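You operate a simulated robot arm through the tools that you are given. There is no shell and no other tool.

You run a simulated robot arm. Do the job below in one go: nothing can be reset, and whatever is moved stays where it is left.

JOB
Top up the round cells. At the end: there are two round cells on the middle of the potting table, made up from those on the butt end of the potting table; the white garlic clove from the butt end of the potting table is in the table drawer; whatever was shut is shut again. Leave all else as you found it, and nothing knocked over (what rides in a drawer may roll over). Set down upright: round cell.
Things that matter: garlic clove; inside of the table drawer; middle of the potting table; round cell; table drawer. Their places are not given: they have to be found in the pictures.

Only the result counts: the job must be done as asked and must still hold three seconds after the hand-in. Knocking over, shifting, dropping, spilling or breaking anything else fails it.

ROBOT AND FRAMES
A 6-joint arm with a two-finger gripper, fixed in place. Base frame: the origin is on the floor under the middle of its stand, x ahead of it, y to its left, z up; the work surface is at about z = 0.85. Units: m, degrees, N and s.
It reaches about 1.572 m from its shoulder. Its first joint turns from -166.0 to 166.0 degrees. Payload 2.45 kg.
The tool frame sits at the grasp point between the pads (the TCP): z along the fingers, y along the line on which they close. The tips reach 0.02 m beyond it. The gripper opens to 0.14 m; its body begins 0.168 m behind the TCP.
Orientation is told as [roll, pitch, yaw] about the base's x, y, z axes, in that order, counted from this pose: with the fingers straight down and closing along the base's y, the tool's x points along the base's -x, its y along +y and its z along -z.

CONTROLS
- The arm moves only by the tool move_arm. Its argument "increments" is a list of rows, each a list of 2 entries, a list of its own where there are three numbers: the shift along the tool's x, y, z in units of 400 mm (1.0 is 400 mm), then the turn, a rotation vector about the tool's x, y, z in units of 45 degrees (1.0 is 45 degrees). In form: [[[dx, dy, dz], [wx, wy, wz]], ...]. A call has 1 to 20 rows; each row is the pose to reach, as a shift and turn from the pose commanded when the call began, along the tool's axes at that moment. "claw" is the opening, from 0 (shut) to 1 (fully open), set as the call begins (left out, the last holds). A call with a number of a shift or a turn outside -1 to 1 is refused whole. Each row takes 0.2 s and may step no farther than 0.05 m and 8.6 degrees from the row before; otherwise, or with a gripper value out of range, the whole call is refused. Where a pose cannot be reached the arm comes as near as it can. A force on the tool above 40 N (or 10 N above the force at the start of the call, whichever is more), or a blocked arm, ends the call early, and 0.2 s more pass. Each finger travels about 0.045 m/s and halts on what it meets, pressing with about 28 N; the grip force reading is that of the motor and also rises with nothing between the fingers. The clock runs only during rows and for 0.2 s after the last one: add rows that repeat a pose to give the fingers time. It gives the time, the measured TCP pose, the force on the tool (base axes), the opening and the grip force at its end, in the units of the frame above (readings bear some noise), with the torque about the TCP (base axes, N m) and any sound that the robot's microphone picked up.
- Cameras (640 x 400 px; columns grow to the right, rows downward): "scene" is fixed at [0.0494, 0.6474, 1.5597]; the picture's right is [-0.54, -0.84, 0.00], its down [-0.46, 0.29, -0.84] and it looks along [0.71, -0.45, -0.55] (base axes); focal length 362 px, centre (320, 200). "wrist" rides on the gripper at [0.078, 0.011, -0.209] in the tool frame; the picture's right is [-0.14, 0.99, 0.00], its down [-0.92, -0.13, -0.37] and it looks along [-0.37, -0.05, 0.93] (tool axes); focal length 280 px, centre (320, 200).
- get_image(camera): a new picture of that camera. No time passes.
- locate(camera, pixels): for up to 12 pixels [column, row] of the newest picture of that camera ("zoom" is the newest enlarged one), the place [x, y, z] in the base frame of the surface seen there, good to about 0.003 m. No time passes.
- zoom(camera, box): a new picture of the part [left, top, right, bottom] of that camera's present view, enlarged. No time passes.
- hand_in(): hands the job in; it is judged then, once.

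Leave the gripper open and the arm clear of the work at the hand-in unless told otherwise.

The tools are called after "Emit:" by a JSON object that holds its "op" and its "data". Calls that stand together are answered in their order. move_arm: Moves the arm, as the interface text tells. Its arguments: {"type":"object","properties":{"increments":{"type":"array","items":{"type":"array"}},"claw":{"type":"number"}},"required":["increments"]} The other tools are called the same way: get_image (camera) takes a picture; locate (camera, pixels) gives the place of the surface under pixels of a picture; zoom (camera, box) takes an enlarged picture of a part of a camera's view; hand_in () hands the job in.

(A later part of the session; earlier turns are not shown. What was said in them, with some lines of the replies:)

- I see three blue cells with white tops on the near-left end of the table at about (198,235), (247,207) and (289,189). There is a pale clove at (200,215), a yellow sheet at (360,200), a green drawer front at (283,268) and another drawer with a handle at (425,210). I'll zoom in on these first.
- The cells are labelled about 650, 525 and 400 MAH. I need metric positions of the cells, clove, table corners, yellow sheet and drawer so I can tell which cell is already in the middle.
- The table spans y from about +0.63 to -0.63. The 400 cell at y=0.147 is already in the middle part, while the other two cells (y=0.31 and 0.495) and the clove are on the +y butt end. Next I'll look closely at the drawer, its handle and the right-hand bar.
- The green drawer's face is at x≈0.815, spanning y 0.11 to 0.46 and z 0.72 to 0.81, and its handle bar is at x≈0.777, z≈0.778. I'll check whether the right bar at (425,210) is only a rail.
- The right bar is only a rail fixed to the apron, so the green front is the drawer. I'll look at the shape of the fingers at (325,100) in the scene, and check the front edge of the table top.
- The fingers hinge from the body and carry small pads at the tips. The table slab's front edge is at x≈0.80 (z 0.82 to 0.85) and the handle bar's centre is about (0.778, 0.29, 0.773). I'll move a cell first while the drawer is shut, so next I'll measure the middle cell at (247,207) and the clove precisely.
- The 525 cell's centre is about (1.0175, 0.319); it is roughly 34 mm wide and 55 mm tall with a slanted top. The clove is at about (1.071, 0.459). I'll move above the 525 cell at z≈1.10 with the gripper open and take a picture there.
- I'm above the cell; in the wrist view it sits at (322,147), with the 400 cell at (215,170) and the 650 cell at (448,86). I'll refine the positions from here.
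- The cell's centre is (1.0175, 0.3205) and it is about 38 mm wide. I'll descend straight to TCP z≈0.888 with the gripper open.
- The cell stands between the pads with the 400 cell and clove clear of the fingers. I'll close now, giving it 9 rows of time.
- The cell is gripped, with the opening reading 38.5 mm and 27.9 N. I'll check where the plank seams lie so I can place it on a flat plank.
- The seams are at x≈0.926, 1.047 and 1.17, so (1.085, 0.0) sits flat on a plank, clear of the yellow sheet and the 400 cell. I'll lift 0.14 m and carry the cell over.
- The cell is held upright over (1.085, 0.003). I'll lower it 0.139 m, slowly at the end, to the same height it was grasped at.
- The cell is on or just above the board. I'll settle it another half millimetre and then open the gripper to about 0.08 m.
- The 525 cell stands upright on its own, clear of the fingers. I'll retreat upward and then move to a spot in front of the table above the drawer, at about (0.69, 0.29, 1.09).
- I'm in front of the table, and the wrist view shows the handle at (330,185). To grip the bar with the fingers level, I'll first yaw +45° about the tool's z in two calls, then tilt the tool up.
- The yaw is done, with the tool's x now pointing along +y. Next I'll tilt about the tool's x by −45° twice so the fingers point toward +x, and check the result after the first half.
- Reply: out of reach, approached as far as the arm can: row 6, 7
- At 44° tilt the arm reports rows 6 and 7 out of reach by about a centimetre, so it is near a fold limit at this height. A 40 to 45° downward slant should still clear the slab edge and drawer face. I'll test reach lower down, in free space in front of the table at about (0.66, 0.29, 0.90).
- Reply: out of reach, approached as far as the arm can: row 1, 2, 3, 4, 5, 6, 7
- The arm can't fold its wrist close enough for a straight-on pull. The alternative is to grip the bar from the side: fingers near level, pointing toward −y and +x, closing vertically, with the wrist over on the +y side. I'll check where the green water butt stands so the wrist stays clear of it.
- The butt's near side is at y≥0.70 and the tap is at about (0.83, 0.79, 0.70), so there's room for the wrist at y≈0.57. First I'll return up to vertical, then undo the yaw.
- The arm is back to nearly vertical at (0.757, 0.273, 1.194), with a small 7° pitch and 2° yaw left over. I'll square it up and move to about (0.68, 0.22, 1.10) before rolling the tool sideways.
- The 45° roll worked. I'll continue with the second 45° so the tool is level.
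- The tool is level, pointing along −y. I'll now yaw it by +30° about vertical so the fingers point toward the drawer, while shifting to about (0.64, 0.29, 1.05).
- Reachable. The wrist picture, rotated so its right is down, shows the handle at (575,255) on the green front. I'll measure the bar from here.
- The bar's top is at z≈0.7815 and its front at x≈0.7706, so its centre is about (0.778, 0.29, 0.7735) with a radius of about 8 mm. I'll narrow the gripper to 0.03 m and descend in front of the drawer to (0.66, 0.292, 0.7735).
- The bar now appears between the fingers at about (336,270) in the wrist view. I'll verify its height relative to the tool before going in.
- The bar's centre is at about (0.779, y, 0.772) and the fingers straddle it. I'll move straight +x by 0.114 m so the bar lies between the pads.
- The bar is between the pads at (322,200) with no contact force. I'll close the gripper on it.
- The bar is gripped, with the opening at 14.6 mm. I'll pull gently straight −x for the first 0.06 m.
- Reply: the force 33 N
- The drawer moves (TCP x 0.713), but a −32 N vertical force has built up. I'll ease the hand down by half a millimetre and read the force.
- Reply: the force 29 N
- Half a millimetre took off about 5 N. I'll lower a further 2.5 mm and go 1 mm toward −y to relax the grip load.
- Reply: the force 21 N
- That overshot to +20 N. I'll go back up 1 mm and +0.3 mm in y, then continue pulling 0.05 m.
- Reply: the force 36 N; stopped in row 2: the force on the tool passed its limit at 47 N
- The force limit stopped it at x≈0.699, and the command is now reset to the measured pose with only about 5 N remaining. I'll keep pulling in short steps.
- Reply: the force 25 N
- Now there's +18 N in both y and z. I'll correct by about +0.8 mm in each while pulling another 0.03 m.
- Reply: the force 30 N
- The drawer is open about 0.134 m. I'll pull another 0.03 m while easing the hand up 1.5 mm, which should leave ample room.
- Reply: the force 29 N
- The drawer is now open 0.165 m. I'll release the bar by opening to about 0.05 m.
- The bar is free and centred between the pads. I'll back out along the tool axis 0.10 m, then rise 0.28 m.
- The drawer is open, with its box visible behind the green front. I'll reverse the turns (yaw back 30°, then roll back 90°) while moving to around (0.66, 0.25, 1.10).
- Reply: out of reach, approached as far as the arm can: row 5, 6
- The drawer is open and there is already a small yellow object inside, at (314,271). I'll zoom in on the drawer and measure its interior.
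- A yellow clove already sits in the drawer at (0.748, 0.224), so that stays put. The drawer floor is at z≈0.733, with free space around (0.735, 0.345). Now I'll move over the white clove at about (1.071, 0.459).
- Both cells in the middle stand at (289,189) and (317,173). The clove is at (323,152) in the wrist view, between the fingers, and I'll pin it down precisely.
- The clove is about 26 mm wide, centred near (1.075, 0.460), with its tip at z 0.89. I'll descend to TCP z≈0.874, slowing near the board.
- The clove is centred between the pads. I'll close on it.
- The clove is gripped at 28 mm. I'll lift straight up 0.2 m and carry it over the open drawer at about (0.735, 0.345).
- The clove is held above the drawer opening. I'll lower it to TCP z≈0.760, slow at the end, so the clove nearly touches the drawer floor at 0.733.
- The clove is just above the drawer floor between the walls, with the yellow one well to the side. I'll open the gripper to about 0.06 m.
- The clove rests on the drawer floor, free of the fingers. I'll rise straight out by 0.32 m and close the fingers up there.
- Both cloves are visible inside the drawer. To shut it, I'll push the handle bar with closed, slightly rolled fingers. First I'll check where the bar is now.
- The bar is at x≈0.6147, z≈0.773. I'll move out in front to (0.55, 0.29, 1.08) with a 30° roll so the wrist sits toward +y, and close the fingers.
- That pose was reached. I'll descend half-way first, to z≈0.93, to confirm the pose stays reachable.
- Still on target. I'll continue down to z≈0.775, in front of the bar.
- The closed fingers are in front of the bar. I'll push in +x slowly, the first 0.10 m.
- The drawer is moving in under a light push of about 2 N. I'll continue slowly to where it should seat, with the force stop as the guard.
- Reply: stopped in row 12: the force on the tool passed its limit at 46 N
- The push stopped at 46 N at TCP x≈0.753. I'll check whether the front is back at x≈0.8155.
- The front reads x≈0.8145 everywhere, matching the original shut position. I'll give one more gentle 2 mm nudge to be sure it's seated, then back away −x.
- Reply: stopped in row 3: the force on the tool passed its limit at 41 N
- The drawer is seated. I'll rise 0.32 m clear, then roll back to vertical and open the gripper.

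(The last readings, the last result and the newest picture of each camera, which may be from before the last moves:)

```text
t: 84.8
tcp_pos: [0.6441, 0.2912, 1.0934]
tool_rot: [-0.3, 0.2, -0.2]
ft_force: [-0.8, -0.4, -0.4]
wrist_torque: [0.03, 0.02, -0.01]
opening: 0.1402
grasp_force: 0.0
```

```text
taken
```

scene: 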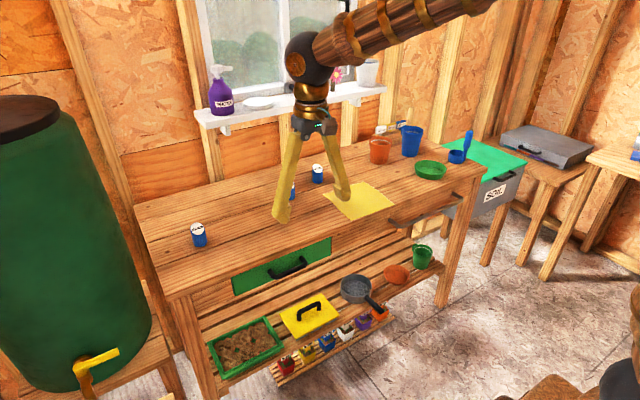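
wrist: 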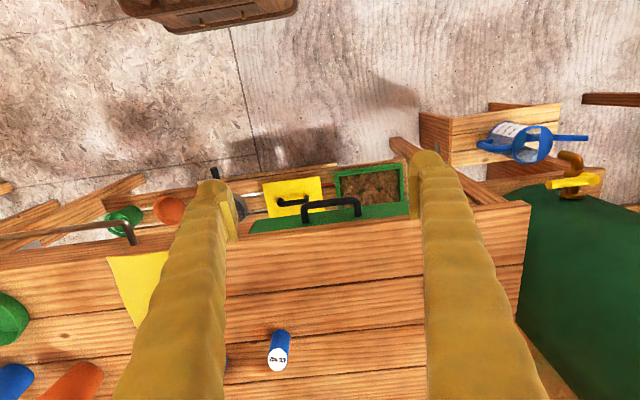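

The drawer is shut, the gripper is open and the arm is up. I'll move to near the starting pose, clear of the work, and inspect everything once more.

Emit:
{"op": "move_arm", "data": {"increments": [[[-0.03, -0.06, -0.05], [0, 0, 0]], [[-0.06, -0.12, -0.1], [0, 0, 0]], [[-0.09, -0.18, -0.15], [0, 0, 0]], [[-0.12, -0.24, -0.2], [0, 0, 0]], [[-0.15, -0.3, -0.25], [0, 0, 0]], [[-0.18, -0.36, -0.3], [0, 0, 0]], [[-0.18, -0.36, -0.3], [0, 0, 0]]]}}

Emit:
{"op": "get_image", "data": {"camera": "scene"}}

Emit:
{"op": "zoom", "data": {"camera": "scene", "box": [130, 140, 370, 310]}}

Emit:
{"op": "locate", "data": {"camera": "scene", "pixels": [[198, 229], [289, 184], [317, 168], [245, 277], [322, 248], [288, 264], [287, 271], [250, 285]]}}

```text
t: 86.4
tcp_pos: [0.715, 0.1497, 1.215]
tool_rot: [-0.3, 0.3, -0.2]
ft_force: [-0.3, -0.1, 0.1]
wrist_torque: [0.0, -0.03, 0.02]
opening: 0.1399
grasp_force: 0.0
```

```text
taken
```

scene: 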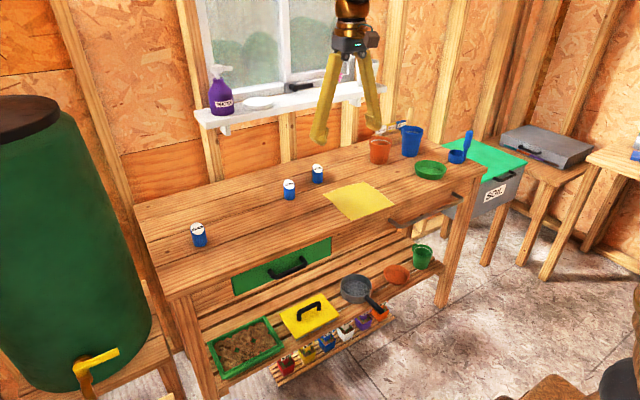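

```text
2.35 times, centred on (250, 225) of scene
```

zoom: 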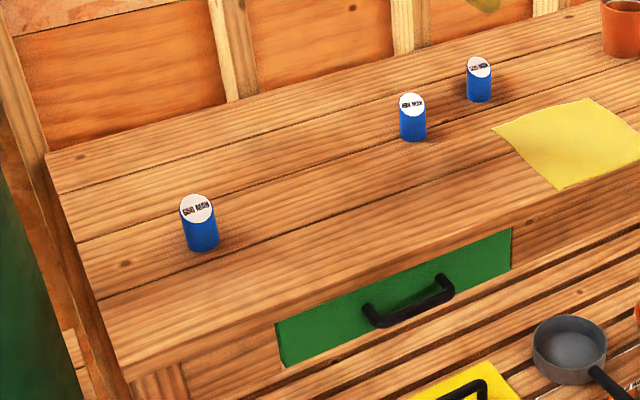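

```text
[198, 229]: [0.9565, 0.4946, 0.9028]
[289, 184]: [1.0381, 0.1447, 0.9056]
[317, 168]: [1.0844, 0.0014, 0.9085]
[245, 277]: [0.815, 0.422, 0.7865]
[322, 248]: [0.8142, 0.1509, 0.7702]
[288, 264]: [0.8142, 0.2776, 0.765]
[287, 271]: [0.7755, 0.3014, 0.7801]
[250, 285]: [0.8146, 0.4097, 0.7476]
```

The 400 and 525 cells stand upright in the middle, and the 650 cell is untouched. I'll compare the drawer front closely with the first picture.

Emit:
{"op": "zoom", "data": {"camera": "scene", "box": [220, 225, 350, 305]}}

Emit:
{"op": "get_image", "data": {"camera": "wrist"}}

```text
4.92 times, centred on (285, 265) of scene
```

zoom: 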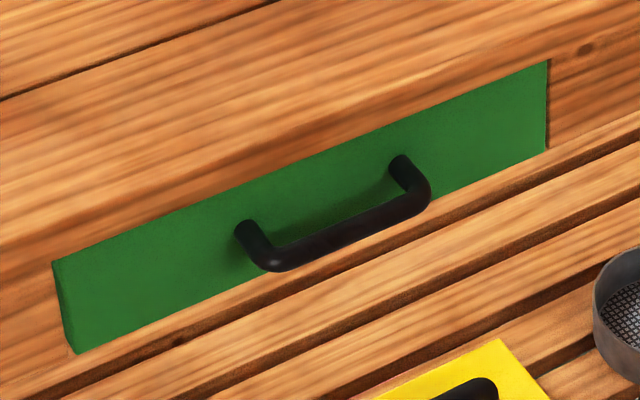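

```text
taken
```

wrist: 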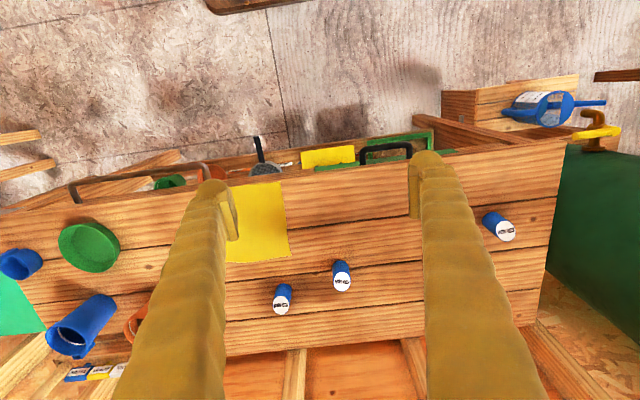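

The drawer front looks the same as in the first picture, shut with the white clove inside. Two cells stand upright in the middle, at (283,298) and (342,275) in the wrist view, and the 650 cell is still on the butt end. Nothing else has been disturbed, the gripper is open and the arm is clear, so I'm handing in.

Emit:
{"op": "hand_in", "data": {}}

```text
The job is handed in.
```

The job is done and handed in; no verdict came back with the hand-in. This is how things stood in the last pictures:

- **Round cells:** two stand upright on the middle of the table. The one marked 400 was already there, so I left it and brought over the one marked 525 from the butt end. The one marked 650 stays on the butt end, where it was.
- **Garlic clove:** the white clove from the butt end is in the table drawer. A yellow clove was already in there and I left it alone.
- **Drawer:** it is shut again. The front is back where it started to within about a millimetre, and I pushed until it stopped moving.
- **Everything else:** the pictures show nothing else moved or knocked over. The gripper is open and the arm is clear of the table.

I took "the middle" to be the middle third of the table, which is why the 400 cell counted as one of the two.
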